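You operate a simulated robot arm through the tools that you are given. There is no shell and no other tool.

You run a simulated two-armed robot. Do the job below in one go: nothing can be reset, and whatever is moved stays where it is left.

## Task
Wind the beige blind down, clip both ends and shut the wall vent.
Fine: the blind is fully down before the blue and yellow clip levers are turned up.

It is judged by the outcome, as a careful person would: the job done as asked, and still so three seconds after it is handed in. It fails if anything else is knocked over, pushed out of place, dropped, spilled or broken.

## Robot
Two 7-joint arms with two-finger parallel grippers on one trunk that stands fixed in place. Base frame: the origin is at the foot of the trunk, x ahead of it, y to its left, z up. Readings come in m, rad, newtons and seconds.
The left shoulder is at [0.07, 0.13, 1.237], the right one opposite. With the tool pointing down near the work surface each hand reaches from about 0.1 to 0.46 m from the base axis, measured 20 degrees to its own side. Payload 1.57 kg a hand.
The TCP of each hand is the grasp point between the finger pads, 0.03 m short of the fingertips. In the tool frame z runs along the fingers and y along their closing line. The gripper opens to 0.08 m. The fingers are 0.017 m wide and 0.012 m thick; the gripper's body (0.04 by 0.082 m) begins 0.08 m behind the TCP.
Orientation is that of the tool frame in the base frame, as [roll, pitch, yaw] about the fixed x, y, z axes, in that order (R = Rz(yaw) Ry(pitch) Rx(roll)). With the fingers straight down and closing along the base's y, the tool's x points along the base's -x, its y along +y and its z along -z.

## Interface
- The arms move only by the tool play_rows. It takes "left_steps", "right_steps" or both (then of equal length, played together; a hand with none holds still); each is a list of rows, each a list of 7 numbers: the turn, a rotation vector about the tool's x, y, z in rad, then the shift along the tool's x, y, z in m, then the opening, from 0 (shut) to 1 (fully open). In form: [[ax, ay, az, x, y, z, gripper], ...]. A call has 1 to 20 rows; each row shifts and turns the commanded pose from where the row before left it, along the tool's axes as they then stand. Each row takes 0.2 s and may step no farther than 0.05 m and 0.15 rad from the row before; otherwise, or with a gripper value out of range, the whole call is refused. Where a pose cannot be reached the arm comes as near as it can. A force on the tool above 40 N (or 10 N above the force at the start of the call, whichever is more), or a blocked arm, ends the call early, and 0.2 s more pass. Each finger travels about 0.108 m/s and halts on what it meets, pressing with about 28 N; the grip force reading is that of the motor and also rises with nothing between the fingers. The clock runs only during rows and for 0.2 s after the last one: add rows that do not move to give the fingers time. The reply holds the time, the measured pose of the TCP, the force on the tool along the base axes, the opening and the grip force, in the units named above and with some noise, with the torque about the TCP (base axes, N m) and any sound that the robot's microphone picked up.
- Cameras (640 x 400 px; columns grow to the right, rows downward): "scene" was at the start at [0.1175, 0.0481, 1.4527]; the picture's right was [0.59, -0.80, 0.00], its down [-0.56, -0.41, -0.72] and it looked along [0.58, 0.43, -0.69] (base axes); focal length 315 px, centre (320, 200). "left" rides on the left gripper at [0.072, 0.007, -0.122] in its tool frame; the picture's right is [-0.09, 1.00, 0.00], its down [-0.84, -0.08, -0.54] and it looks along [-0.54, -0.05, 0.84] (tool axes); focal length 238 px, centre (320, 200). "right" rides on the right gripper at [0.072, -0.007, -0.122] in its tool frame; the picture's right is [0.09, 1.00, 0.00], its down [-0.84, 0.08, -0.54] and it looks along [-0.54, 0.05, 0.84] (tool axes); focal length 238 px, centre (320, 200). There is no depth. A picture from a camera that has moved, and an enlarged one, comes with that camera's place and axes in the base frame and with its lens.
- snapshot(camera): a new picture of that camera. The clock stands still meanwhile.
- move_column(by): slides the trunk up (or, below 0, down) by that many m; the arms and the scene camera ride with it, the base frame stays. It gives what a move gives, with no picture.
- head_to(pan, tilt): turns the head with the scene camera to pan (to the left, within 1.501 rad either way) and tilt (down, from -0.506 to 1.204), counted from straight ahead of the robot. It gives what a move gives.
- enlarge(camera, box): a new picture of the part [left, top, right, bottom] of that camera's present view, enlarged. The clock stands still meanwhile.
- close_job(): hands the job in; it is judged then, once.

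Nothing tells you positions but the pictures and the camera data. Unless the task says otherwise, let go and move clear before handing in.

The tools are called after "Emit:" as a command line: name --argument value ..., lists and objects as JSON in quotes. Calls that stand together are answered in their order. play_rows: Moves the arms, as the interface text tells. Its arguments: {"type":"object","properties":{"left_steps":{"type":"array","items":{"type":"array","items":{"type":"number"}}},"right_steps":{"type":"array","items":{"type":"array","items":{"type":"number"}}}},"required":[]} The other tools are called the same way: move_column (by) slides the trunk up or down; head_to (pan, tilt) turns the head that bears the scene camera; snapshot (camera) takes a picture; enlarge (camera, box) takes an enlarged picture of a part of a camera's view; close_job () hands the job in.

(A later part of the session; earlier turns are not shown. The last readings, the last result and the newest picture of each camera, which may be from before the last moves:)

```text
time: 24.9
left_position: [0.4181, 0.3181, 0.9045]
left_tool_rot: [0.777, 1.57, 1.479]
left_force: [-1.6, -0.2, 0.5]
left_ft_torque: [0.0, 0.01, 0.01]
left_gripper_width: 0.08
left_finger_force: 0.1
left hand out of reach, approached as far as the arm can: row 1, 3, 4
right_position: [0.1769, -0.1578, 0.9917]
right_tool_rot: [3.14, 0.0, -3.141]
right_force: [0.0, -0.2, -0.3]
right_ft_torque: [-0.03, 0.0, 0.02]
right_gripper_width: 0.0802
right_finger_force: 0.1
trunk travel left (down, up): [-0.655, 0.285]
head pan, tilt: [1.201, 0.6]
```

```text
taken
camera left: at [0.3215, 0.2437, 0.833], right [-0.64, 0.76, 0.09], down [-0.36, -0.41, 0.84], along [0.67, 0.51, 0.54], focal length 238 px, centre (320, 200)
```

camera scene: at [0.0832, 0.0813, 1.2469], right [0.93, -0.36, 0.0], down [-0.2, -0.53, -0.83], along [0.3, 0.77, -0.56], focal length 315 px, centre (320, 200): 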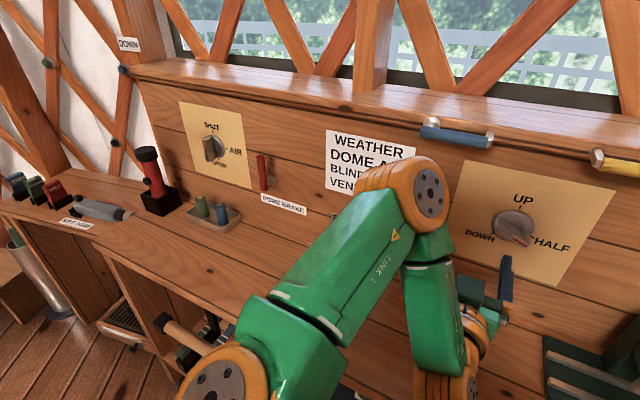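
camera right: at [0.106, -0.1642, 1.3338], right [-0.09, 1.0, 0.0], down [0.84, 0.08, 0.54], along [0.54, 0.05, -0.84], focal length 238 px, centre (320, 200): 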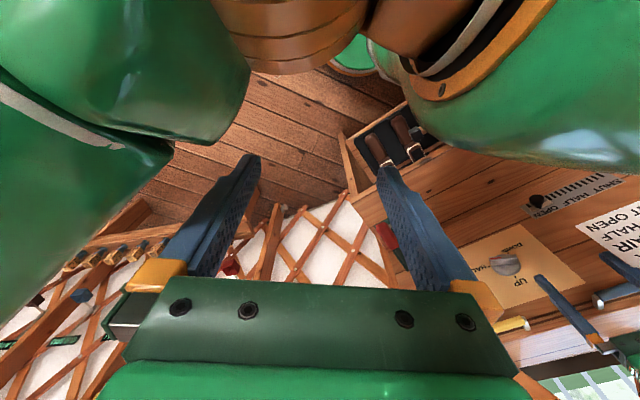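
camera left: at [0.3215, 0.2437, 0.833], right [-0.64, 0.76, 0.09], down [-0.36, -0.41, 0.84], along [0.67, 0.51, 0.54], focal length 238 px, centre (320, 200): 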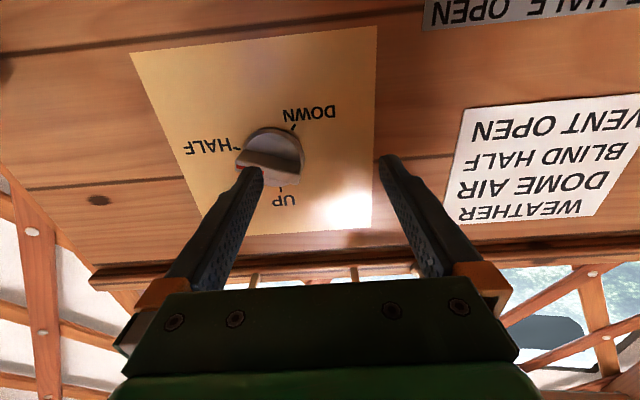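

The hand is now level, pointing at the wall (tool z ≈ (0.763, 0.646, 0)), and the knob centre (0.523, 0.344, 0.919) is confirmed by this view. I shift onto the knob axis and roll the hand so the fingers straddle the bar.

Emit:
play_rows --left_steps '[[0, 0, 0, -0.005, -0.016, 0, 1], [0, 0, 0, -0.005, -0.016, 0, 1], [0, 0, 0, -0.0045, -0.016, 0, 1], [0, 0, -0.1378, 0, 0, 0, 1], [0, 0, -0.1378, 0, 0, 0, 1], [0, 0, -0.1378, 0, 0, 0, 1], [0, 0, -0.1378, 0, 0, 0, 1], [0, 0, -0.1378, 0, 0, 0, 1], [0, 0, -0.1378, 0, 0, 0, 1], [0, 0, -0.1378, 0, 0, 0, 1], [0, 0, -0.1378, 0, 0, 0, 1], [0, 0, -0.1378, 0, 0, 0, 1], [0, 0, 0, 0, 0, 0, 1]]'

Emit:
snapshot --camera "scene"

Emit:
snapshot --camera "left"

```text
time: 27.7
left_position: [0.4178, 0.315, 1.0222]
left_tool_rot: [-1.573, 0.329, -0.867]
left_force: [0.6, 0.0, 0.9]
left_ft_torque: [-0.02, 0.01, 0.01]
left_gripper_width: 0.0801
left_finger_force: 0.1
left hand out of reach, approached as far as the arm can: row 1, 2, 3, 8, 9, 10, 11, 12
right_position: [0.1769, -0.1569, 0.9922]
right_tool_rot: [3.139, 0.001, -3.141]
right_force: [-0.1, -0.2, 0.6]
right_ft_torque: [-0.01, 0.05, -0.02]
right_gripper_width: 0.0801
right_finger_force: 0.2
trunk travel left (down, up): [-0.655, 0.285]
head pan, tilt: [1.201, 0.6]
```

```text
taken
camera scene: at [0.0837, 0.0814, 1.2468], right [0.93, -0.36, 0.0], down [-0.2, -0.53, -0.83], along [0.3, 0.77, -0.56], focal length 315 px, centre (320, 200)
```

scene: 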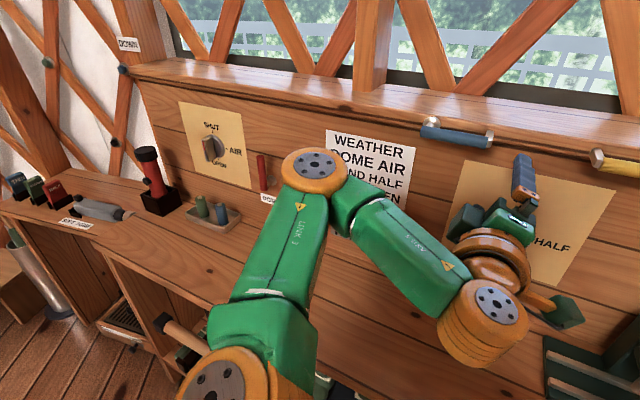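

```text
taken
camera left: at [0.3667, 0.1852, 0.9938], right [-0.27, 0.31, -0.91], down [-0.91, 0.23, 0.34], along [0.32, 0.92, 0.22], focal length 238 px, centre (320, 200)
```

left: 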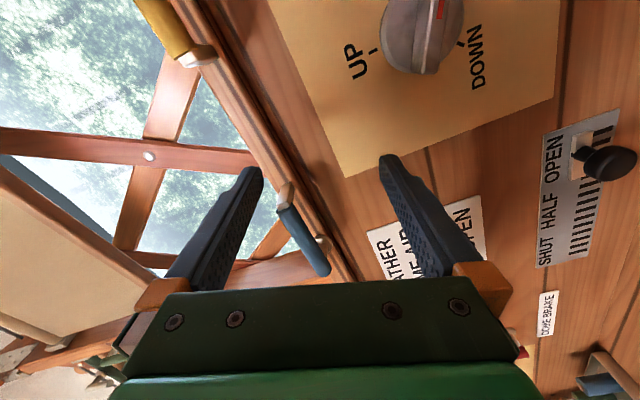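

The arm levels best when the hand is at shoulder height. I lower the trunk a further 0.10 m so the hand sits at the knob's height, then re-approach.

Emit:
move_column --by -0.1

Emit:
snapshot --camera "scene"

```text
time: 29.0
left_position: [0.4162, 0.3151, 0.9233]
left_tool_rot: [-1.573, 0.33, -0.866]
left_force: [0.2, -0.3, -0.7]
left_ft_torque: [0.01, -0.01, -0.03]
left_gripper_width: 0.0801
left_finger_force: 0.0
right_position: [0.1767, -0.1563, 0.8921]
right_tool_rot: [3.14, -0.001, -3.141]
right_force: [0.6, 0.2, -0.3]
right_ft_torque: [-0.03, -0.03, -0.03]
right_gripper_width: 0.0803
right_finger_force: 0.0
trunk travel left (down, up): [-0.555, 0.385]
head pan, tilt: [1.201, 0.6]
```

```text
taken
camera scene: at [0.0832, 0.0815, 1.1469], right [0.93, -0.36, 0.0], down [-0.2, -0.53, -0.83], along [0.3, 0.77, -0.56], focal length 315 px, centre (320, 200)
```

scene: 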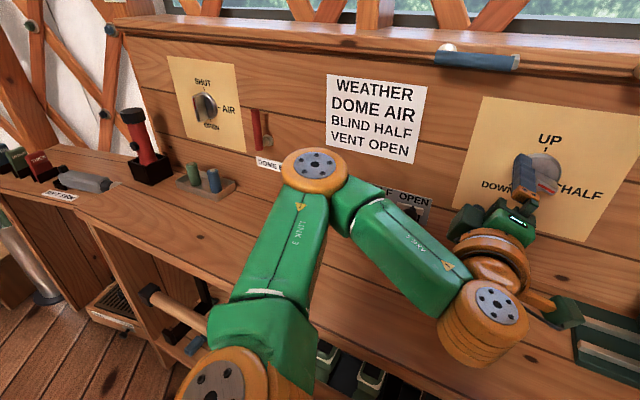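

The hand is level, rolled to match the bar, and at knob height. I shift it sideways onto the knob axis while still clear of the bar.

Emit:
play_rows --left_steps '[[0, 0, 0, 0.0115, -0.0029, 0, 1], [0, 0, 0, 0.0115, -0.0029, 0, 1], [0, 0, 0, 0.0115, -0.0028, 0, 1], [0, 0, 0, 0.0113, -0.0028, 0, 1], [0, 0, 0, 0, 0, 0, 1]]'

Emit:
snapshot --camera "left"

Emit:
head_to --pan 0.5 --tilt 0.5

Emit:
snapshot --camera "scene"

```text
time: 30.2
left_position: [0.4444, 0.288, 0.9391]
left_tool_rot: [-1.573, 0.331, -0.868]
left_force: [0.0, 0.2, -0.6]
left_ft_torque: [-0.01, 0.0, 0.02]
left_gripper_width: 0.0799
left_finger_force: 0.0
left hand out of reach, approached as far as the arm can: row 1, 2, 3, 4
right_position: [0.1765, -0.1567, 0.8915]
right_tool_rot: [3.141, 0.0, 3.141]
right_force: [0.8, -0.2, -0.4]
right_ft_torque: [-0.04, 0.01, 0.02]
right_gripper_width: 0.08
right_finger_force: 0.1
trunk travel left (down, up): [-0.555, 0.385]
head pan, tilt: [1.201, 0.6]
```

```text
taken
camera left: at [0.3948, 0.1593, 0.9095], right [-0.27, 0.31, -0.91], down [-0.91, 0.23, 0.35], along [0.32, 0.92, 0.22], focal length 238 px, centre (320, 200)
```

left: 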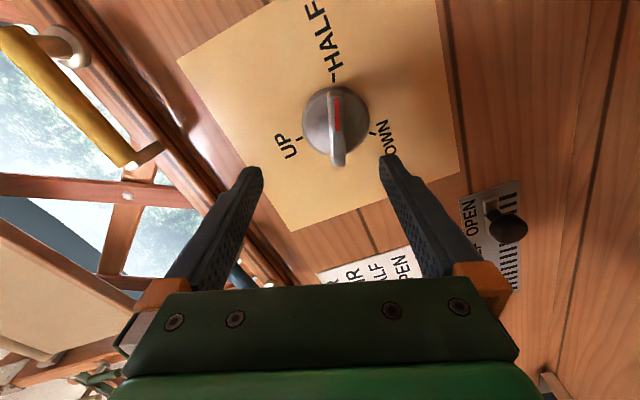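

```text
time: 31.3
left_position: [0.4452, 0.2889, 0.9395]
left_tool_rot: [-1.572, 0.332, -0.869]
left_force: [0.4, -0.1, 0.2]
left_ft_torque: [0.0, 0.02, 0.01]
left_gripper_width: 0.08
left_finger_force: 0.1
right_position: [0.1766, -0.1557, 0.8918]
right_tool_rot: [3.139, 0.001, 3.142]
right_force: [0.2, -0.7, 0.4]
right_ft_torque: [-0.01, -0.02, -0.01]
right_gripper_width: 0.0799
right_finger_force: 0.2
trunk travel left (down, up): [-0.555, 0.385]
head pan, tilt: [0.499, 0.499]
```

```text
taken
camera scene: at [0.1312, 0.0427, 1.1559], right [0.48, -0.88, 0.0], down [-0.42, -0.23, -0.88], along [0.77, 0.42, -0.48], focal length 315 px, centre (320, 200)
```

scene: 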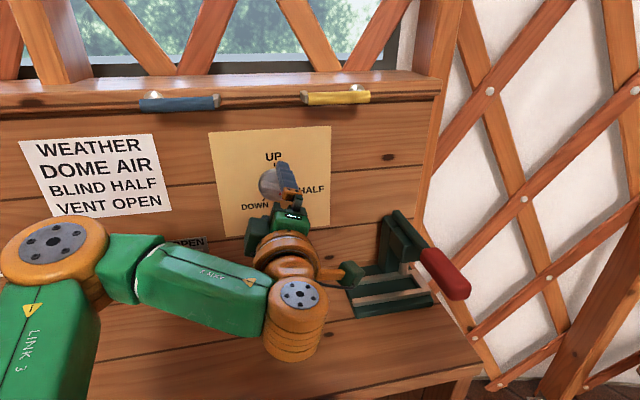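

The hand settled 2 cm too high, so I lower the trunk 0.05 m more to give it slack and then centre on the knob.

Emit:
move_column --by -0.05

Emit:
play_rows --left_steps '[[0, 0, 0, -0.0004, -0.0104, 0, 1], [0, 0, 0, -0.0004, -0.0104, 0, 1], [0, 0, 0, -0.0004, -0.0104, 0, 1], [0, 0, 0, 0, 0, 0, 1]]'

Emit:
snapshot --camera "left"

```text
time: 32.2
left_position: [0.4454, 0.2883, 0.8884]
left_tool_rot: [-1.573, 0.331, -0.87]
left_force: [-0.1, 0.3, -0.4]
left_ft_torque: [0.0, 0.04, 0.0]
left_gripper_width: 0.08
left_finger_force: 0.0
right_position: [0.1769, -0.1556, 0.8421]
right_tool_rot: [3.14, 0.0, 3.141]
right_force: [0.1, 0.0, -0.1]
right_ft_torque: [0.0, 0.02, -0.02]
right_gripper_width: 0.0799
right_finger_force: 0.1
trunk travel left (down, up): [-0.505, 0.435]
head pan, tilt: [0.499, 0.499]
```

```text
time: 33.2
left_position: [0.4506, 0.2815, 0.9185]
left_tool_rot: [-1.573, 0.333, -0.869]
left_force: [0.2, -0.7, 0.1]
left_ft_torque: [-0.02, 0.02, -0.04]
left_gripper_width: 0.0799
left_finger_force: 0.1
right_position: [0.1768, -0.1557, 0.8434]
right_tool_rot: [3.141, 0.001, -3.141]
right_force: [0.6, 0.8, 0.3]
right_ft_torque: [-0.01, 0.04, 0.01]
right_gripper_width: 0.0799
right_finger_force: 0.1
trunk travel left (down, up): [-0.505, 0.435]
head pan, tilt: [0.499, 0.499]
```

```text
taken
camera left: at [0.4005, 0.152, 0.8893], right [-0.27, 0.31, -0.91], down [-0.91, 0.23, 0.35], along [0.32, 0.92, 0.22], focal length 238 px, centre (320, 200)
```

left: 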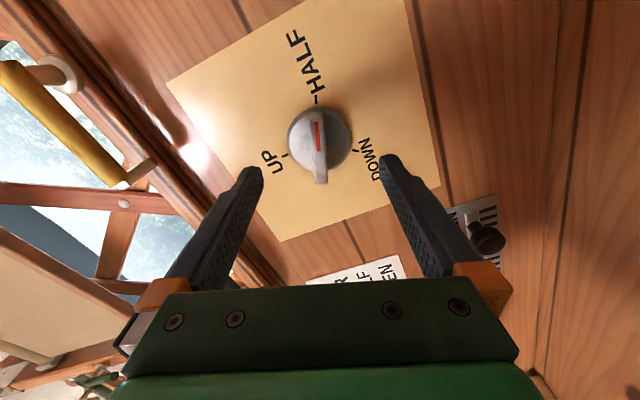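

Centred on the knob axis with the bar between the fingers. I advance along the wall normal to straddle the bar.

Emit:
play_rows --left_steps '[[0, 0, 0, 0, 0, 0.012, 1], [0, 0, 0, 0, 0, 0.012, 1], [0, 0, 0, 0, 0, 0.012, 1], [0, 0, 0, 0, 0, 0.007, 1], [0, 0, 0, 0, 0, 0, 1]]'

Emit:
snapshot --camera "left"

Emit:
enlarge --camera "scene" --box '[200, 120, 380, 232]'

```text
time: 34.4
left_position: [0.4832, 0.3096, 0.9184]
left_tool_rot: [-1.573, 0.332, -0.869]
left_force: [0.2, 0.4, 0.8]
left_ft_torque: [-0.02, 0.02, 0.02]
left_gripper_width: 0.08
left_finger_force: 0.0
right_position: [0.1754, -0.1569, 0.8416]
right_tool_rot: [3.14, 0.001, -3.141]
right_force: [0.1, -0.7, -0.6]
right_ft_torque: [-0.03, -0.01, -0.02]
right_gripper_width: 0.0799
right_finger_force: 0.1
trunk travel left (down, up): [-0.505, 0.435]
head pan, tilt: [0.499, 0.499]
```

```text
taken
camera left: at [0.4343, 0.1803, 0.8889], right [-0.27, 0.31, -0.91], down [-0.91, 0.23, 0.35], along [0.32, 0.92, 0.22], focal length 238 px, centre (320, 200)
```

left: 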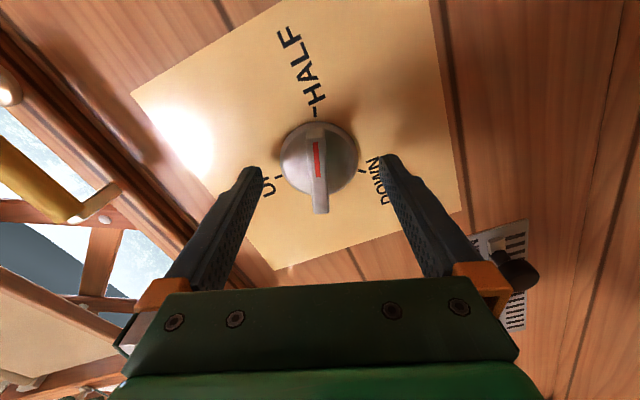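

```text
3.56 times, centred on (290, 176) of scene
camera zoom: at [0.1312, 0.0426, 1.1059], right [0.48, -0.88, 0.0], down [-0.42, -0.23, -0.88], along [0.77, 0.42, -0.48], focal length 1120 px, centre (427, 285)
```

zoom: 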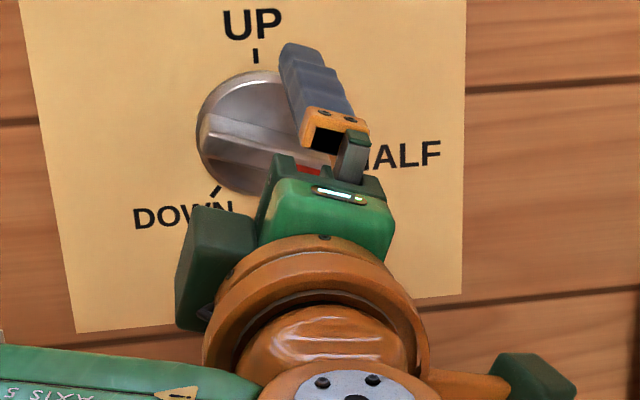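

The bar lies between the fingertips. I go 5 mm deeper and close on it.

Emit:
play_rows --left_steps '[[0, 0, 0, 0, 0, 0.005, 1], [0, 0, 0, 0, 0, 0, 0.5], [0, 0, 0, 0, 0, 0, 0.2], [0, 0, 0, 0, 0, 0, 0], [0, 0, 0, 0, 0, 0, 0], [0, 0, 0, 0, 0, 0, 0]]'

Emit:
snapshot --camera "left"

```text
time: 35.8
left_position: [0.4877, 0.3138, 0.919]
left_tool_rot: [-1.57, 0.333, -0.866]
left_force: [6.4, 2.9, 11.7]
left_ft_torque: [0.12, -0.05, 0.03]
left_gripper_width: 0.0122
left_finger_force: 29.4
right_position: [0.1763, -0.1557, 0.8413]
right_tool_rot: [3.141, 0.0, -3.141]
right_force: [0.7, -0.1, -0.6]
right_ft_torque: [-0.01, 0.02, 0.0]
right_gripper_width: 0.0803
right_finger_force: 0.1
trunk travel left (down, up): [-0.505, 0.435]
head pan, tilt: [0.499, 0.499]
```

```text
taken
camera left: at [0.4378, 0.1836, 0.89], right [-0.27, 0.31, -0.91], down [-0.91, 0.23, 0.35], along [0.32, 0.92, 0.22], focal length 238 px, centre (320, 200)
```

left: 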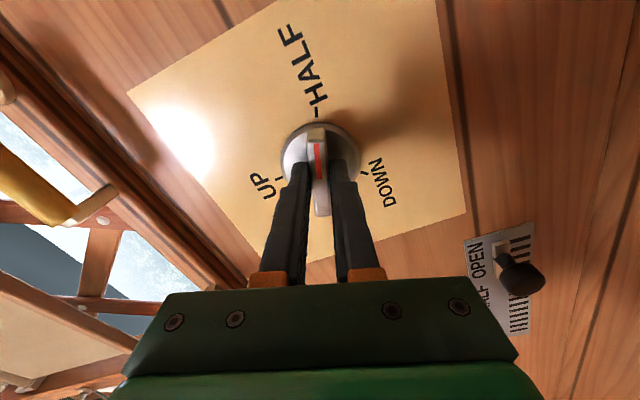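

The bar is gripped (12 mm). I turn it clockwise in stages, checking the arm follows.

Emit:
play_rows --left_steps '[[0, 0, 0, 0, -0.001, 0, 0], [0, 0, 0.1, 0, 0, 0, 0], [0, 0, 0.1, 0, 0, 0, 0], [0, 0, 0.1, 0, 0, 0, 0], [0, 0, 0.1, 0, 0, 0, 0], [0, 0, 0, 0, 0, 0, 0]]'

Emit:
snapshot --camera "left"

```text
time: 37.2
left_position: [0.4885, 0.3133, 0.9201]
left_tool_rot: [-1.574, 0.734, -0.869]
left_force: [2.2, 1.7, 2.1]
left_ft_torque: [0.15, -0.14, 0.27]
left_gripper_width: 0.0124
left_finger_force: 29.6
right_position: [0.1767, -0.1564, 0.8412]
right_tool_rot: [3.141, 0.001, 3.14]
right_force: [0.8, 0.2, 1.1]
right_ft_torque: [0.0, -0.01, -0.03]
right_gripper_width: 0.08
right_finger_force: 0.1
trunk travel left (down, up): [-0.505, 0.435]
head pan, tilt: [0.499, 0.499]
```

```text
taken
camera left: at [0.4266, 0.1966, 0.8664], right [-0.48, 0.56, -0.68], down [-0.78, 0.09, 0.62], along [0.4, 0.82, 0.4], focal length 238 px, centre (320, 200)
```

left: 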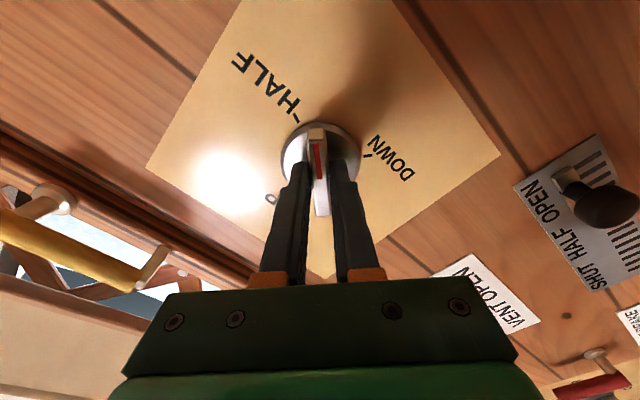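

Turning smoothly. I continue clockwise toward DOWN.

Emit:
play_rows --left_steps '[[0, 0, 0.12, 0, 0, 0, 0], [0, 0, 0.12, 0, 0, 0, 0], [0, 0, 0.12, 0, 0, 0, 0], [0, 0, 0.12, 0, 0, 0, 0], [0, 0, 0.12, 0, 0, 0, 0], [0, 0, 0.12, 0, 0, 0, 0], [0, 0, 0.12, 0, 0, 0, 0], [0, 0, 0.12, 0, 0, 0, 0], [0, 0, 0.12, 0, 0, 0, 0], [0, 0, 0, 0, 0, 0, 0]]'

Emit:
snapshot --camera "left"

Emit:
snapshot --camera "scene"

```text
time: 39.4
left_position: [0.4875, 0.3149, 0.9183]
left_tool_rot: [1.586, 1.329, 2.288]
left_force: [-6.7, 4.5, -6.7]
left_ft_torque: [-0.35, 0.41, 0.61]
left_gripper_width: 0.0124
left_finger_force: 29.1
right_position: [0.1758, -0.1541, 0.8427]
right_tool_rot: [3.141, 0.002, 3.141]
right_force: [-0.7, -0.1, -0.5]
right_ft_torque: [-0.01, -0.03, 0.03]
right_gripper_width: 0.0799
right_finger_force: 0.1
trunk travel left (down, up): [-0.505, 0.435]
head pan, tilt: [0.499, 0.499]
```

```text
taken
camera left: at [0.3784, 0.2532, 0.8508], right [-0.61, 0.72, 0.33], down [-0.23, -0.56, 0.8], along [0.76, 0.41, 0.51], focal length 238 px, centre (320, 200)
```

left: 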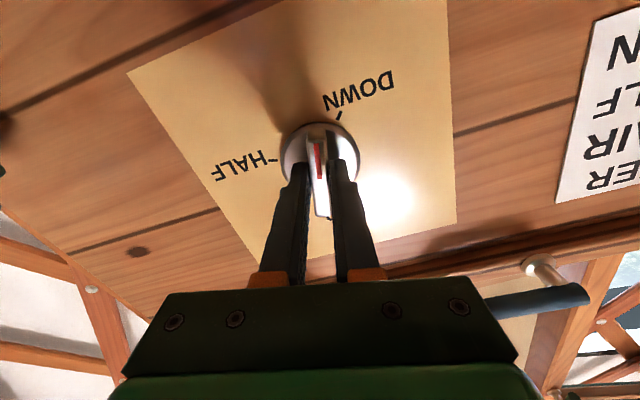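

```text
taken
camera scene: at [0.1306, 0.0455, 1.1058], right [0.48, -0.88, 0.0], down [-0.42, -0.23, -0.88], along [0.77, 0.42, -0.48], focal length 315 px, centre (320, 200)
```

scene: 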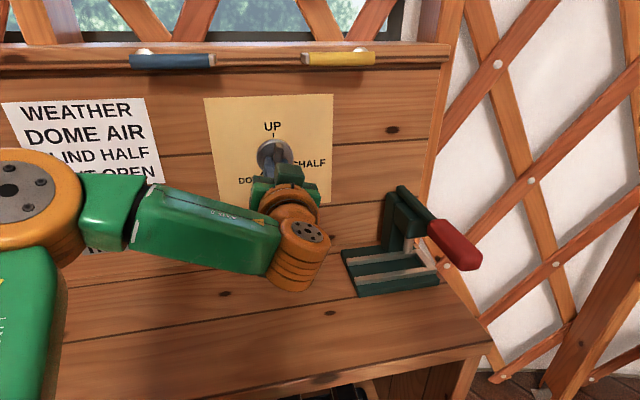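

The pointer is at ≈194°, with DOWN tick about 30° further. I continue in small steps.

Emit:
play_rows --left_steps '[[0, 0, 0.1, 0, 0, 0, 0], [0, 0, 0.1, 0, 0, 0, 0], [0, 0, 0.1, 0, 0, 0, 0], [0, 0, 0.1, 0, 0, 0, 0], [0, 0, 0.1, 0, 0, 0, 0], [0, 0, 0, 0, 0, 0, 0]]'

Emit:
enlarge --camera "left" --box '[200, 60, 440, 210]'

Emit:
head_to --pan 0.6 --tilt -0.1

Emit:
snapshot --camera "scene"

```text
time: 40.8
left_position: [0.4857, 0.3149, 0.919]
left_tool_rot: [1.575, 0.83, 2.277]
left_force: [-9.3, 5.8, -7.9]
left_ft_torque: [-0.64, 0.01, 0.7]
left_gripper_width: 0.0127
left_finger_force: 29.6
right_position: [0.1762, -0.1535, 0.8437]
right_tool_rot: [-3.14, 0.001, -3.14]
right_force: [0.0, 0.1, 0.2]
right_ft_torque: [0.02, 0.0, 0.02]
right_gripper_width: 0.0797
right_finger_force: 0.1
trunk travel left (down, up): [-0.505, 0.435]
head pan, tilt: [0.499, 0.499]
```

```text
2.67 times, centred on (320, 135) of left
camera zoom: at [0.3589, 0.2765, 0.871], right [-0.43, 0.52, 0.74], down [-0.01, -0.82, 0.57], along [0.9, 0.24, 0.36], focal length 636 px, centre (320, 373)
```

zoom: 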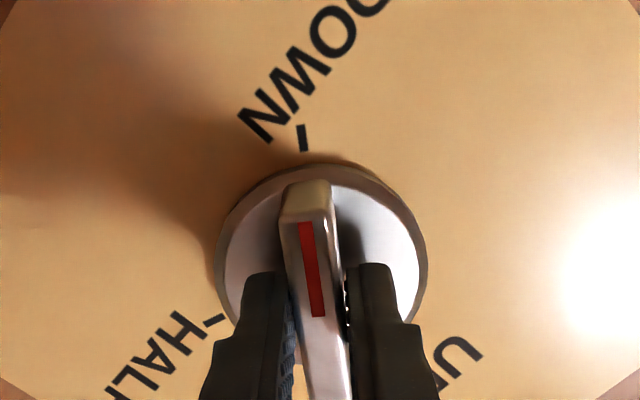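

```text
time: 41.8
left_position: [0.4868, 0.3153, 0.9193]
left_tool_rot: [1.575, 0.832, 2.277]
left_force: [-7.1, 5.0, -5.7]
left_ft_torque: [-0.35, -0.41, 0.41]
left_gripper_width: 0.0127
left_finger_force: 30.0
right_position: [0.175, -0.1547, 0.8434]
right_tool_rot: [-3.139, 0.001, 3.141]
right_force: [-0.3, 0.1, 0.4]
right_ft_torque: [0.03, -0.02, -0.01]
right_gripper_width: 0.0797
right_finger_force: 0.0
trunk travel left (down, up): [-0.505, 0.435]
head pan, tilt: [0.6, -0.099]
```

```text
taken
camera scene: at [0.1216, 0.0517, 1.1608], right [0.56, -0.83, 0.0], down [0.08, 0.05, -1.0], along [0.82, 0.56, 0.1], focal length 315 px, centre (320, 200)
```

scene: 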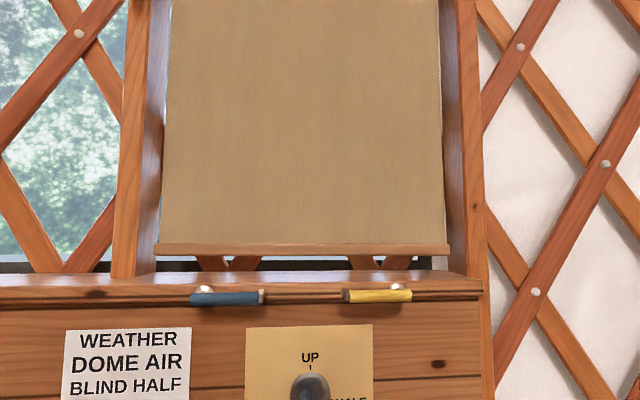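

The pointer lines up with DOWN and the blind has come down a lot. I wait and see whether it's still travelling.

Emit:
play_rows --left_steps '[[0, 0, 0, 0, 0, 0, 0], [0, 0, 0, 0, 0, 0, 0], [0, 0, 0, 0, 0, 0, 0], [0, 0, 0, 0, 0, 0, 0], [0, 0, 0, 0, 0, 0, 0], [0, 0, 0, 0, 0, 0, 0], [0, 0, 0, 0, 0, 0, 0], [0, 0, 0, 0, 0, 0, 0], [0, 0, 0, 0, 0, 0, 0], [0, 0, 0, 0, 0, 0, 0]]'

Emit:
snapshot --camera "scene"

```text
time: 44.0
left_position: [0.4862, 0.3152, 0.9196]
left_tool_rot: [1.575, 0.832, 2.279]
left_force: [-4.7, 7.2, -2.3]
left_ft_torque: [-0.35, -0.44, 0.41]
left_gripper_width: 0.0125
left_finger_force: 29.2
right_position: [0.1751, -0.1549, 0.8432]
right_tool_rot: [-3.139, 0.002, -3.141]
right_force: [0.5, 0.0, 0.0]
right_ft_torque: [0.01, 0.0, 0.0]
right_gripper_width: 0.0801
right_finger_force: 0.1
trunk travel left (down, up): [-0.505, 0.435]
head pan, tilt: [0.6, -0.099]
```

```text
taken
camera scene: at [0.1216, 0.0516, 1.1609], right [0.56, -0.83, 0.0], down [0.08, 0.05, -1.0], along [0.82, 0.56, 0.1], focal length 315 px, centre (320, 200)
```

scene: 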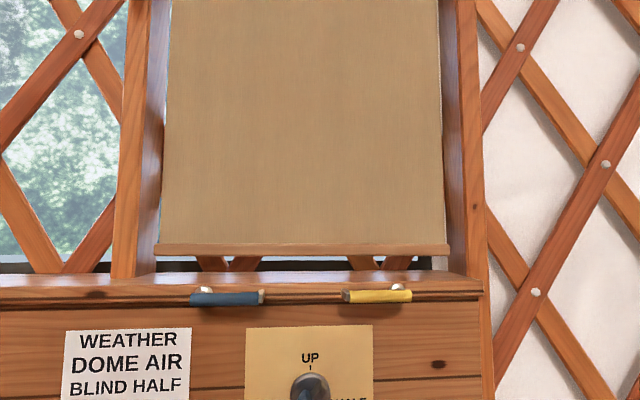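

The blind isn't moving further on its own, so its height follows the knob. I zoom in on the rail to judge the gap to the sill.

Emit:
enlarge --camera "scene" --box '[130, 225, 490, 325]'

Emit:
snapshot --camera "right"

```text
1.78 times, centred on (310, 275) of scene
camera zoom: at [0.1216, 0.0516, 1.1609], right [0.56, -0.83, 0.0], down [0.08, 0.05, -1.0], along [0.82, 0.56, 0.1], focal length 560 px, centre (338, 67)
```

zoom: 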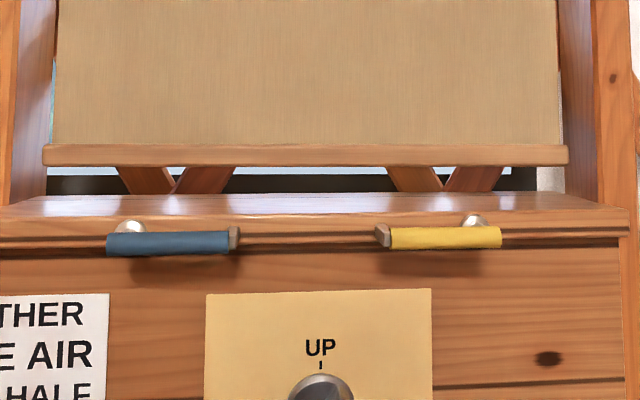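

```text
taken
camera right: at [0.105, -0.1616, 0.9645], right [-0.09, 1.0, 0.0], down [0.84, 0.08, 0.54], along [0.54, 0.05, -0.84], focal length 238 px, centre (320, 200)
```

right: 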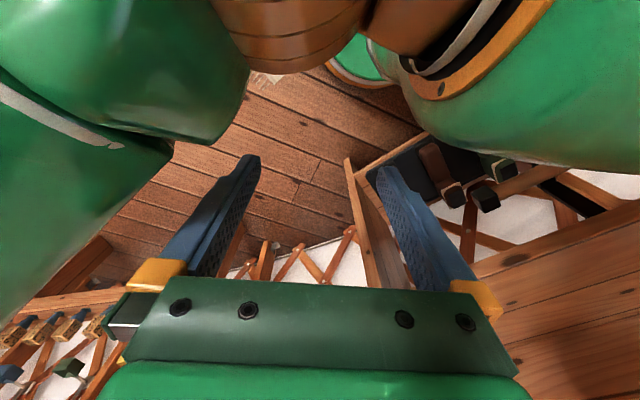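

There is still a few-centimetre gap under the rail. I try turning the knob a little further, gently, and check for an end stop.

Emit:
play_rows --left_steps '[[0, 0, 0.05, 0, 0, 0, 0], [0, 0, 0.05, 0, 0, 0, 0], [0, 0, 0, 0, 0, 0, 0]]'

Emit:
enlarge --camera "scene" --box '[130, 225, 490, 325]'

Emit:
enlarge --camera "left" --box '[200, 60, 440, 210]'

```text
time: 44.8
left_position: [0.4872, 0.3136, 0.9192]
left_tool_rot: [1.573, 0.731, 2.272]
left_force: [-4.7, 3.7, -3.1]
left_ft_torque: [-0.42, -0.49, 0.46]
left_gripper_width: 0.0147
left_finger_force: 30.7
right_position: [0.1742, -0.1556, 0.842]
right_tool_rot: [3.14, 0.002, -3.141]
right_force: [-0.3, 0.1, 0.3]
right_ft_torque: [-0.05, -0.01, -0.02]
right_gripper_width: 0.0798
right_finger_force: 0.0
trunk travel left (down, up): [-0.505, 0.435]
head pan, tilt: [0.6, -0.099]
```

```text
1.78 times, centred on (310, 275) of scene
camera zoom: at [0.1213, 0.0506, 1.1609], right [0.56, -0.83, 0.0], down [0.08, 0.05, -0.99], along [0.82, 0.56, 0.1], focal length 560 px, centre (338, 67)
```

zoom: 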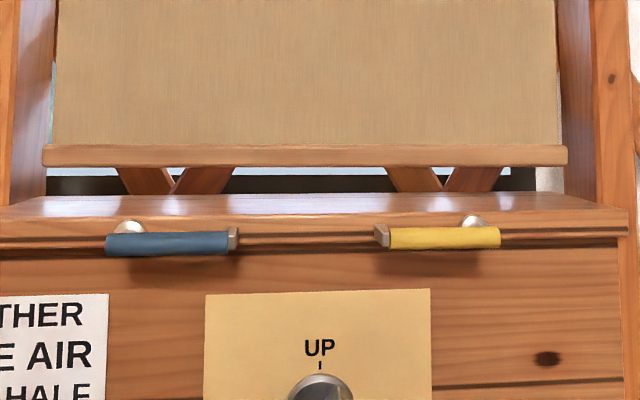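

```text
2.67 times, centred on (320, 135) of left
camera zoom: at [0.3562, 0.2797, 0.8769], right [-0.38, 0.46, 0.8], down [0.02, -0.86, 0.5], along [0.92, 0.21, 0.32], focal length 636 px, centre (320, 373)
```

zoom: 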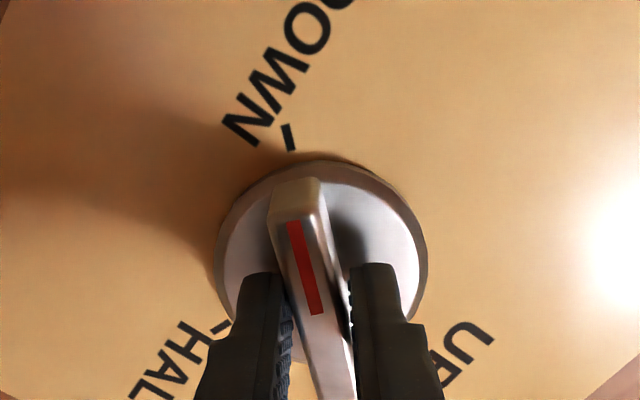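

The bar did not turn further (fingers spread to 14.7 mm, blind unchanged), so the knob is at its DOWN end stop. I ease back the over-rotation, release, and back out.

Emit:
play_rows --left_steps '[[0, 0, -0.05, 0, 0, 0, 0], [0, 0, -0.04, 0, 0, 0, 0], [0, 0, 0, 0, 0, 0, 0.2], [0, 0, 0, 0, 0, 0, 0.6], [0, 0, 0, 0, 0, 0, 1], [0, 0, 0, 0, 0, 0, 1], [0, 0, 0, 0, 0, 0, 1], [0, 0, 0, 0, 0, -0.015, 1], [0, 0, 0, 0, 0, -0.02, 1], [0, 0, 0, 0, 0, -0.02, 1], [0, 0, 0, 0, 0, 0, 1]]'

Emit:
snapshot --camera "left"

Emit:
snapshot --camera "scene"

```text
time: 47.2
left_position: [0.4458, 0.2749, 0.9199]
left_tool_rot: [1.574, 0.818, 2.275]
left_force: [0.2, -1.2, -0.6]
left_ft_torque: [0.01, -0.02, 0.0]
left_gripper_width: 0.0799
left_finger_force: 0.1
right_position: [0.1771, -0.1569, 0.8418]
right_tool_rot: [3.14, -0.001, 3.141]
right_force: [-0.1, -0.4, -0.2]
right_ft_torque: [-0.01, -0.02, 0.02]
right_gripper_width: 0.08
right_finger_force: 0.1
trunk travel left (down, up): [-0.505, 0.435]
head pan, tilt: [0.6, -0.099]
```

```text
taken
camera left: at [0.3172, 0.238, 0.8712], right [-0.43, 0.51, 0.75], down [-0.01, -0.83, 0.56], along [0.9, 0.23, 0.36], focal length 238 px, centre (320, 200)
```

left: 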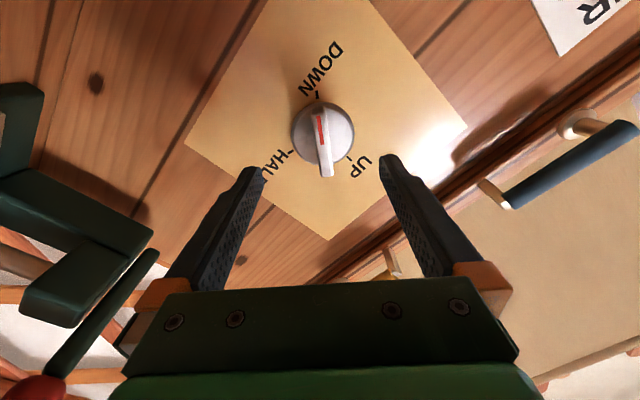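

```text
taken
camera scene: at [0.1234, 0.0485, 1.1608], right [0.56, -0.83, 0.0], down [0.08, 0.06, -1.0], along [0.82, 0.56, 0.1], focal length 315 px, centre (320, 200)
```

scene: 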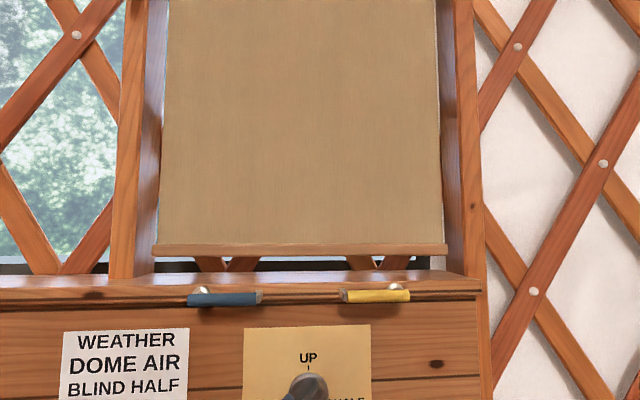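

The knob stays at DOWN and the blind is held fully down. Next come the clips: I close and retract the hand, roll it upright, then raise the trunk to bring it up to the lever height (~1.07 m).

Emit:
play_rows --left_steps '[[0, 0, 0, 0, 0, -0.015, 0.5], [0, 0, 0, 0, 0, -0.015, 0.2], [0, 0, -0.12, 0, 0, 0, 0], [0, 0, -0.12, 0, 0, 0, 0], [0, 0, -0.12, 0, 0, 0, 0], [0, 0, -0.12, 0, 0, 0, 0], [0, 0, -0.12, 0, 0, 0, 0], [0, 0, -0.13, 0, 0, 0, 0], [0, 0, 0, 0, 0, 0, 0]]'

Emit:
move_column --by 0.1

Emit:
snapshot --camera "scene"

Emit:
snapshot --camera "left"

```text
time: 49.2
left_position: [0.4217, 0.2575, 0.9193]
left_tool_rot: [1.67, 1.551, 2.372]
left_force: [0.0, 0.1, 0.3]
left_ft_torque: [-0.01, 0.0, 0.05]
left_gripper_width: 0.0
left_finger_force: 21.9
right_position: [0.1763, -0.1556, 0.8422]
right_tool_rot: [3.139, -0.001, 3.14]
right_force: [-0.4, 0.2, 0.4]
right_ft_torque: [-0.02, -0.01, 0.0]
right_gripper_width: 0.08
right_finger_force: 0.1
trunk travel left (down, up): [-0.505, 0.435]
head pan, tilt: [0.6, -0.099]
```

```text
time: 50.5
left_position: [0.422, 0.2568, 1.0194]
left_tool_rot: [1.657, 1.55, 2.362]
left_force: [0.8, -0.6, 1.0]
left_ft_torque: [-0.01, 0.01, -0.02]
left_gripper_width: 0.0
left_finger_force: 21.4
right_position: [0.1767, -0.1576, 0.9419]
right_tool_rot: [3.139, 0.0, -3.141]
right_force: [0.1, -0.4, 0.9]
right_ft_torque: [0.01, 0.02, -0.03]
right_gripper_width: 0.08
right_finger_force: 0.1
trunk travel left (down, up): [-0.605, 0.335]
head pan, tilt: [0.6, -0.099]
```

```text
taken
camera scene: at [0.1233, 0.0483, 1.2609], right [0.56, -0.83, 0.0], down [0.08, 0.06, -1.0], along [0.82, 0.56, 0.1], focal length 315 px, centre (320, 200)
```

scene: 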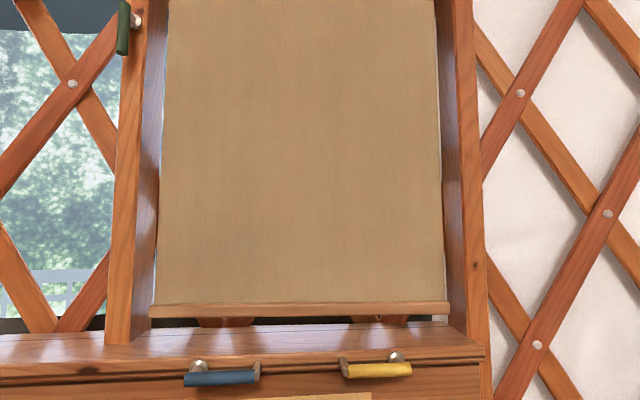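

```text
taken
camera left: at [0.3247, 0.1843, 0.9484], right [-0.64, 0.76, 0.11], down [-0.35, -0.42, 0.84], along [0.68, 0.5, 0.54], focal length 238 px, centre (320, 200)
```

left: 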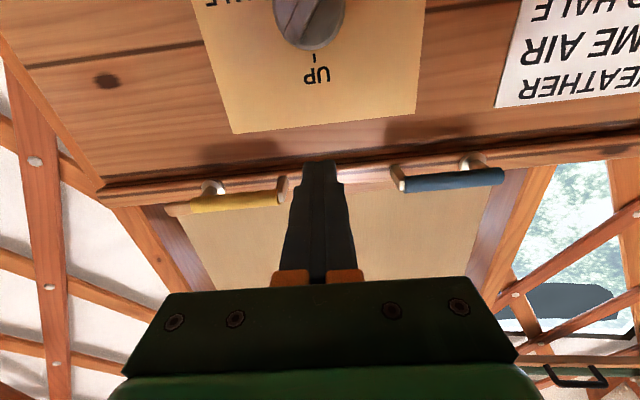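

Levers measured: both at z≈1.07, n≈0.57; blue pivots at u≈-0.077 with tip at u≈0.005, yellow pivots at u≈0.207 with tip at u≈0.12. I'll slide the closed fingertips in underneath the blue lever, then check before pushing up.

Emit:
play_rows --left_steps '[[0, 0, 0, 0, 0, 0.023, 0], [0, 0, 0, 0, 0, 0.023, 0], [0, 0, 0, 0, 0, 0.023, 0], [0, 0, 0, 0, 0.0225, 0, 0], [0, 0, 0, 0, 0.0225, 0, 0], [0, 0, 0, 0, 0.0225, 0, 0], [0, 0, 0, 0, 0.0225, 0, 0], [0, 0, 0, 0, 0, 0, 0]]'

Emit:
snapshot --camera "left"

Emit:
head_to --pan 0.7 --tilt 0.4

Emit:
snapshot --camera "scene"

```text
time: 52.4
left_position: [0.416, 0.3665, 1.0217]
left_tool_rot: [1.652, 1.549, 2.352]
left_force: [0.2, 0.4, 0.2]
left_ft_torque: [-0.02, 0.02, 0.01]
left_gripper_width: 0.0001
left_finger_force: 21.0
right_position: [0.1767, -0.1577, 0.9411]
right_tool_rot: [3.14, 0.001, 3.141]
right_force: [0.5, 0.9, 0.2]
right_ft_torque: [-0.02, -0.01, 0.02]
right_gripper_width: 0.0802
right_finger_force: 0.1
trunk travel left (down, up): [-0.605, 0.335]
head pan, tilt: [0.6, -0.099]
```

```text
taken
camera left: at [0.3175, 0.2948, 0.9497], right [-0.64, 0.76, 0.11], down [-0.35, -0.42, 0.84], along [0.68, 0.5, 0.54], focal length 238 px, centre (320, 200)
```

left: 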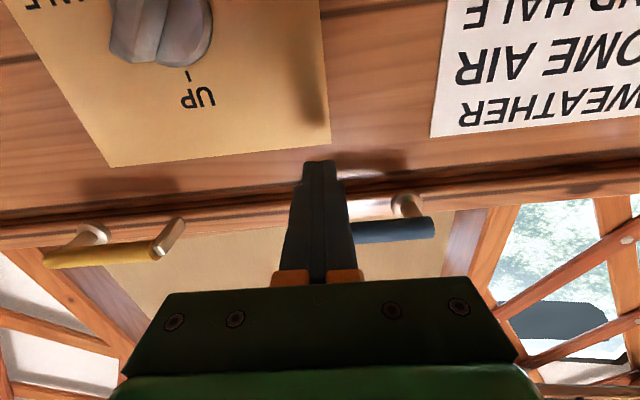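

```text
time: 53.3
left_position: [0.4154, 0.3682, 1.021]
left_tool_rot: [1.655, 1.55, 2.359]
left_force: [0.2, 0.1, -0.4]
left_ft_torque: [0.01, -0.03, 0.01]
left_gripper_width: 0.0
left_finger_force: 21.2
right_position: [0.1764, -0.1563, 0.9414]
right_tool_rot: [3.14, -0.001, 3.142]
right_force: [-0.2, -0.1, 0.7]
right_ft_torque: [-0.01, 0.03, -0.02]
right_gripper_width: 0.08
right_finger_force: 0.0
trunk travel left (down, up): [-0.605, 0.335]
head pan, tilt: [0.7, 0.4]
```

```text
taken
camera scene: at [0.1222, 0.0588, 1.2151], right [0.64, -0.77, 0.0], down [-0.3, -0.25, -0.92], along [0.71, 0.59, -0.39], focal length 315 px, centre (320, 200)
```

scene: 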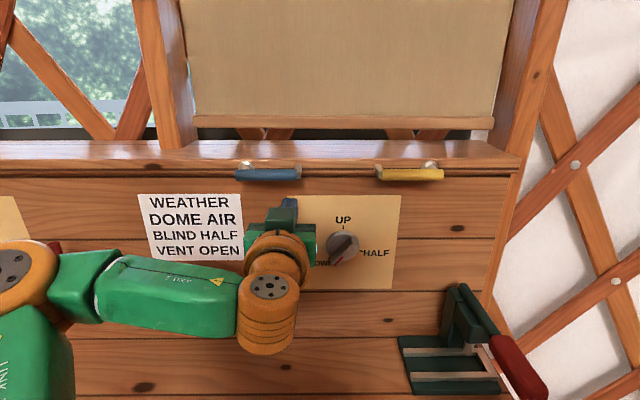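

The fingertips are under the blue lever at u≈-0.01. I raise them and follow the arc for the first part of the swing.

Emit:
play_rows --left_steps '[[0, 0, 0, -0.0148, 0, 0, 0], [0, 0, 0, -0.0147, 0, 0, 0], [0, 0, 0, -0.0118, -0.0023, 0, 0], [0, 0, 0, -0.012, -0.0002, 0, 0], [0, 0, 0, -0.012, 0.0019, 0, 0], [0, 0, 0, -0.0114, 0.004, 0, 0], [0, 0, 0, 0, 0, 0, 0]]'

Emit:
snapshot --camera "left"

Emit:
enlarge --camera "scene" --box '[160, 80, 480, 280]'

```text
time: 54.9
left_position: [0.4167, 0.3723, 1.0973]
left_tool_rot: [1.623, 1.55, 2.327]
left_force: [0.5, 0.4, 0.7]
left_ft_torque: [0.01, 0.01, -0.01]
left_gripper_width: 0.0003
left_finger_force: 21.6
right_position: [0.1773, -0.1562, 0.9414]
right_tool_rot: [3.14, 0.0, -3.142]
right_force: [0.4, -0.6, 0.1]
right_ft_torque: [-0.02, -0.02, 0.0]
right_gripper_width: 0.0801
right_finger_force: 0.0
trunk travel left (down, up): [-0.605, 0.335]
head pan, tilt: [0.7, 0.4]
```

```text
taken
camera left: at [0.3182, 0.2995, 1.0264], right [-0.64, 0.76, 0.11], down [-0.35, -0.42, 0.84], along [0.68, 0.5, 0.54], focal length 238 px, centre (320, 200)
```

left: 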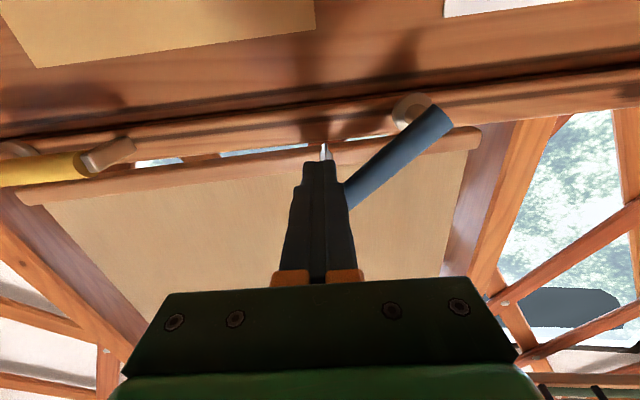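

```text
2.00 times, centred on (320, 180) of scene
camera zoom: at [0.1223, 0.0587, 1.2151], right [0.64, -0.77, 0.0], down [-0.3, -0.25, -0.92], along [0.7, 0.59, -0.39], focal length 630 px, centre (320, 240)
```

zoom: 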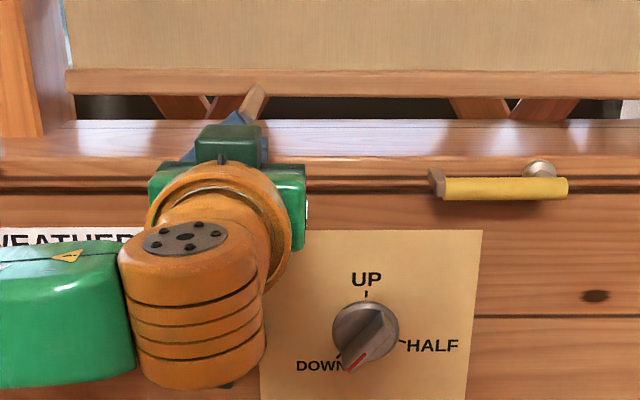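

The lever follows and is at about 40°. I continue the arc to upright.

Emit:
play_rows --left_steps '[[0, 0, 0, -0.0105, 0.0057, 0, 0], [0, 0, 0, -0.0094, 0.0076, 0, 0], [0, 0, 0, -0.0077, 0.0088, 0, 0], [0, 0, 0, -0.0062, 0.0097, 0, 0], [0, 0, 0, -0.0045, 0.0108, 0, 0], [0, 0, 0, 0, 0, 0, 0]]'

Emit:
snapshot --camera "left"

Emit:
enlarge --camera "scene" --box '[160, 80, 480, 280]'

```text
time: 56.3
left_position: [0.3903, 0.4041, 1.1368]
left_tool_rot: [1.648, 1.551, 2.351]
left_force: [-0.5, -0.2, -0.1]
left_ft_torque: [-0.02, 0.02, -0.02]
left_gripper_width: 0.0001
left_finger_force: 21.8
right_position: [0.1771, -0.1557, 0.9426]
right_tool_rot: [3.14, 0.0, 3.141]
right_force: [-0.1, 0.0, -0.4]
right_ft_torque: [0.01, -0.05, -0.01]
right_gripper_width: 0.0798
right_finger_force: 0.0
trunk travel left (down, up): [-0.605, 0.335]
head pan, tilt: [0.7, 0.4]
```

```text
taken
camera left: at [0.2913, 0.3305, 1.0653], right [-0.64, 0.76, 0.11], down [-0.35, -0.42, 0.84], along [0.68, 0.5, 0.54], focal length 238 px, centre (320, 200)
```

left: 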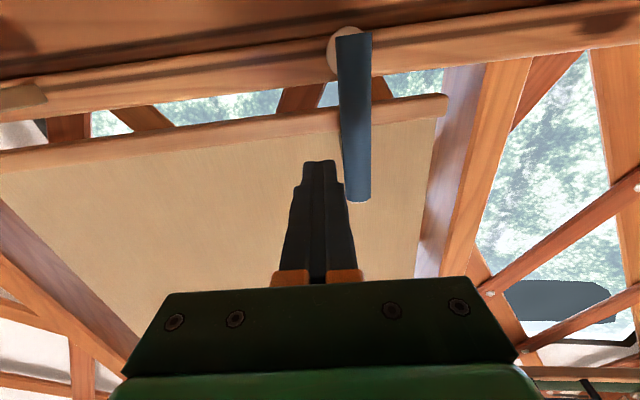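

```text
2.00 times, centred on (320, 180) of scene
camera zoom: at [0.1224, 0.0587, 1.215], right [0.64, -0.77, 0.0], down [-0.3, -0.25, -0.92], along [0.7, 0.59, -0.39], focal length 630 px, centre (320, 240)
```

zoom: 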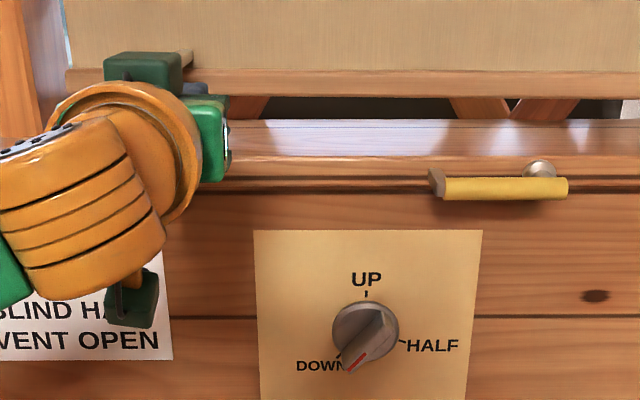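

The blue lever is essentially upright. I nudge a little further to seat it against its stop.

Emit:
play_rows --left_steps '[[0, 0, 0, 0, 0.003, 0, 0], [0, 0, 0, 0, 0.003, 0, 0], [0, 0, 0, 0, 0.003, 0, 0], [0, 0, 0, 0, 0, 0, 0]]'

Emit:
snapshot --camera "left"

```text
time: 57.3
left_position: [0.3874, 0.4063, 1.1379]
left_tool_rot: [1.658, 1.546, 2.36]
left_force: [6.1, -6.6, -1.5]
left_ft_torque: [-0.11, -0.01, -0.09]
left_gripper_width: 0.0003
left_finger_force: 21.5
right_position: [0.1781, -0.161, 0.9406]
right_tool_rot: [3.136, -0.002, -3.141]
right_force: [-0.5, 0.2, 0.1]
right_ft_torque: [-0.01, 0.0, 0.0]
right_gripper_width: 0.0798
right_finger_force: 0.0
trunk travel left (down, up): [-0.605, 0.335]
head pan, tilt: [0.7, 0.4]
```

```text
taken
camera left: at [0.2874, 0.335, 1.0657], right [-0.64, 0.76, 0.12], down [-0.35, -0.42, 0.84], along [0.68, 0.49, 0.54], focal length 238 px, centre (320, 200)
```

left: 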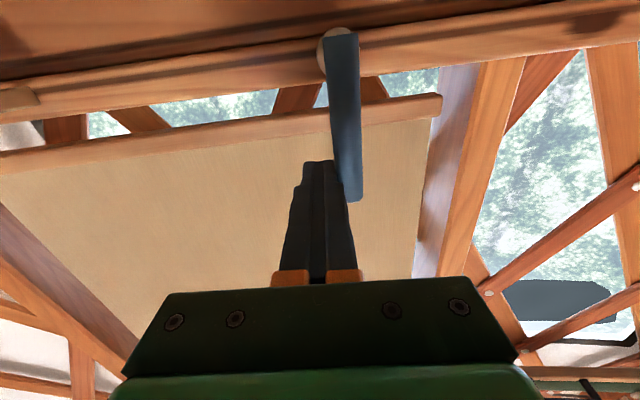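

The blue lever hit its upright stop (≈9 N). I back off to the right, retract, and move over beneath the yellow lever.

Emit:
play_rows --left_steps '[[0, 0, 0, 0, -0.012, 0, 0], [0, 0, 0, 0, -0.003, -0.02, 0], [0, 0, 0, 0, 0, -0.02, 0], [0, 0, 0, 0, 0, -0.02, 0], [0, 0, 0, 0.0145, -0.0229, 0, 0], [0, 0, 0, 0.0145, -0.0229, 0, 0], [0, 0, 0, 0.0145, -0.0229, 0, 0], [0, 0, 0, 0.0145, -0.0229, 0, 0], [0, 0, 0, 0.0145, -0.0229, 0, 0], [0, 0, 0, 0.0145, -0.0229, 0, 0], [0, 0, 0, 0.0145, -0.0229, 0, 0], [0, 0, 0, 0.0145, -0.0229, 0, 0], [0, 0, 0, 0, 0, 0, 0]]'

Emit:
snapshot --camera "left"

Emit:
snapshot --camera "scene"

```text
time: 60.1
left_position: [0.465, 0.2349, 1.0191]
left_tool_rot: [1.675, 1.549, 2.375]
left_force: [0.8, -0.1, -0.1]
left_ft_torque: [-0.02, 0.0, 0.01]
left_gripper_width: 0.0001
left_finger_force: 20.7
left hand out of reach, approached as far as the arm can: row 12
right_position: [0.1763, -0.1579, 0.9412]
right_tool_rot: [3.139, 0.002, -3.14]
right_force: [0.0, -0.2, 0.6]
right_ft_torque: [-0.02, 0.0, 0.01]
right_gripper_width: 0.0801
right_finger_force: 0.1
trunk travel left (down, up): [-0.605, 0.335]
head pan, tilt: [0.7, 0.4]
```

```text
taken
camera left: at [0.3671, 0.1613, 0.9489], right [-0.64, 0.76, 0.11], down [-0.35, -0.42, 0.84], along [0.68, 0.5, 0.54], focal length 238 px, centre (320, 200)
```

left: 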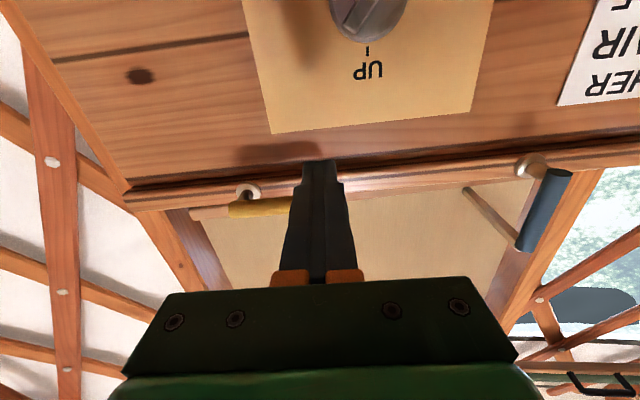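

```text
taken
camera scene: at [0.1218, 0.0587, 1.2151], right [0.64, -0.77, 0.0], down [-0.3, -0.25, -0.92], along [0.7, 0.59, -0.39], focal length 315 px, centre (320, 200)
```

scene: 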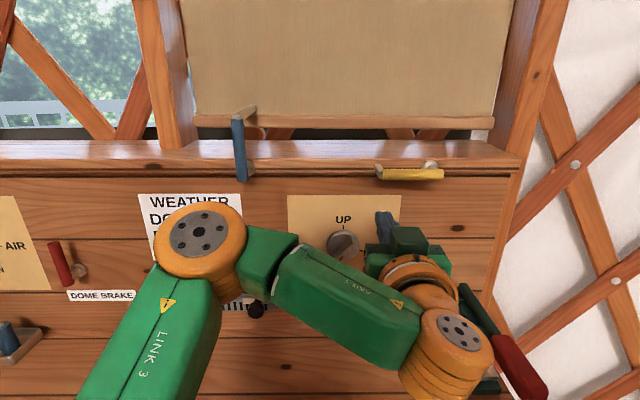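

Blue stands upright with its hook back over the rail. Now I go forward under the yellow lever and align at u≈0.14.

Emit:
play_rows --left_steps '[[0, 0, 0, 0, 0, 0.0165, 0], [0, 0, 0, 0, 0, 0.0165, 0], [0, 0, 0, 0, 0, 0.0165, 0], [0, 0, 0, 0, -0.009, 0, 0], [0, 0, 0, 0, -0.009, 0, 0], [0, 0, 0, 0, 0, 0, 0]]'

Emit:
snapshot --camera "left"

```text
time: 61.5
left_position: [0.5151, 0.2528, 1.0187]
left_tool_rot: [1.636, 1.551, 2.339]
left_force: [-0.4, 0.2, -0.1]
left_ft_torque: [0.0, 0.01, 0.0]
left_gripper_width: 0.0
left_finger_force: 21.2
right_position: [0.177, -0.1576, 0.9429]
right_tool_rot: [3.14, -0.001, 3.141]
right_force: [-0.3, -0.4, -0.9]
right_ft_torque: [0.01, -0.04, -0.04]
right_gripper_width: 0.08
right_finger_force: 0.1
trunk travel left (down, up): [-0.605, 0.335]
head pan, tilt: [0.7, 0.4]
```

```text
taken
camera left: at [0.4173, 0.1794, 0.9481], right [-0.64, 0.76, 0.11], down [-0.35, -0.42, 0.84], along [0.68, 0.5, 0.54], focal length 238 px, centre (320, 200)
```

left: 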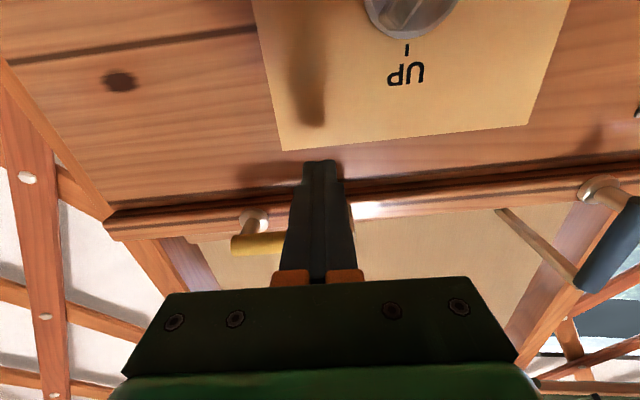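

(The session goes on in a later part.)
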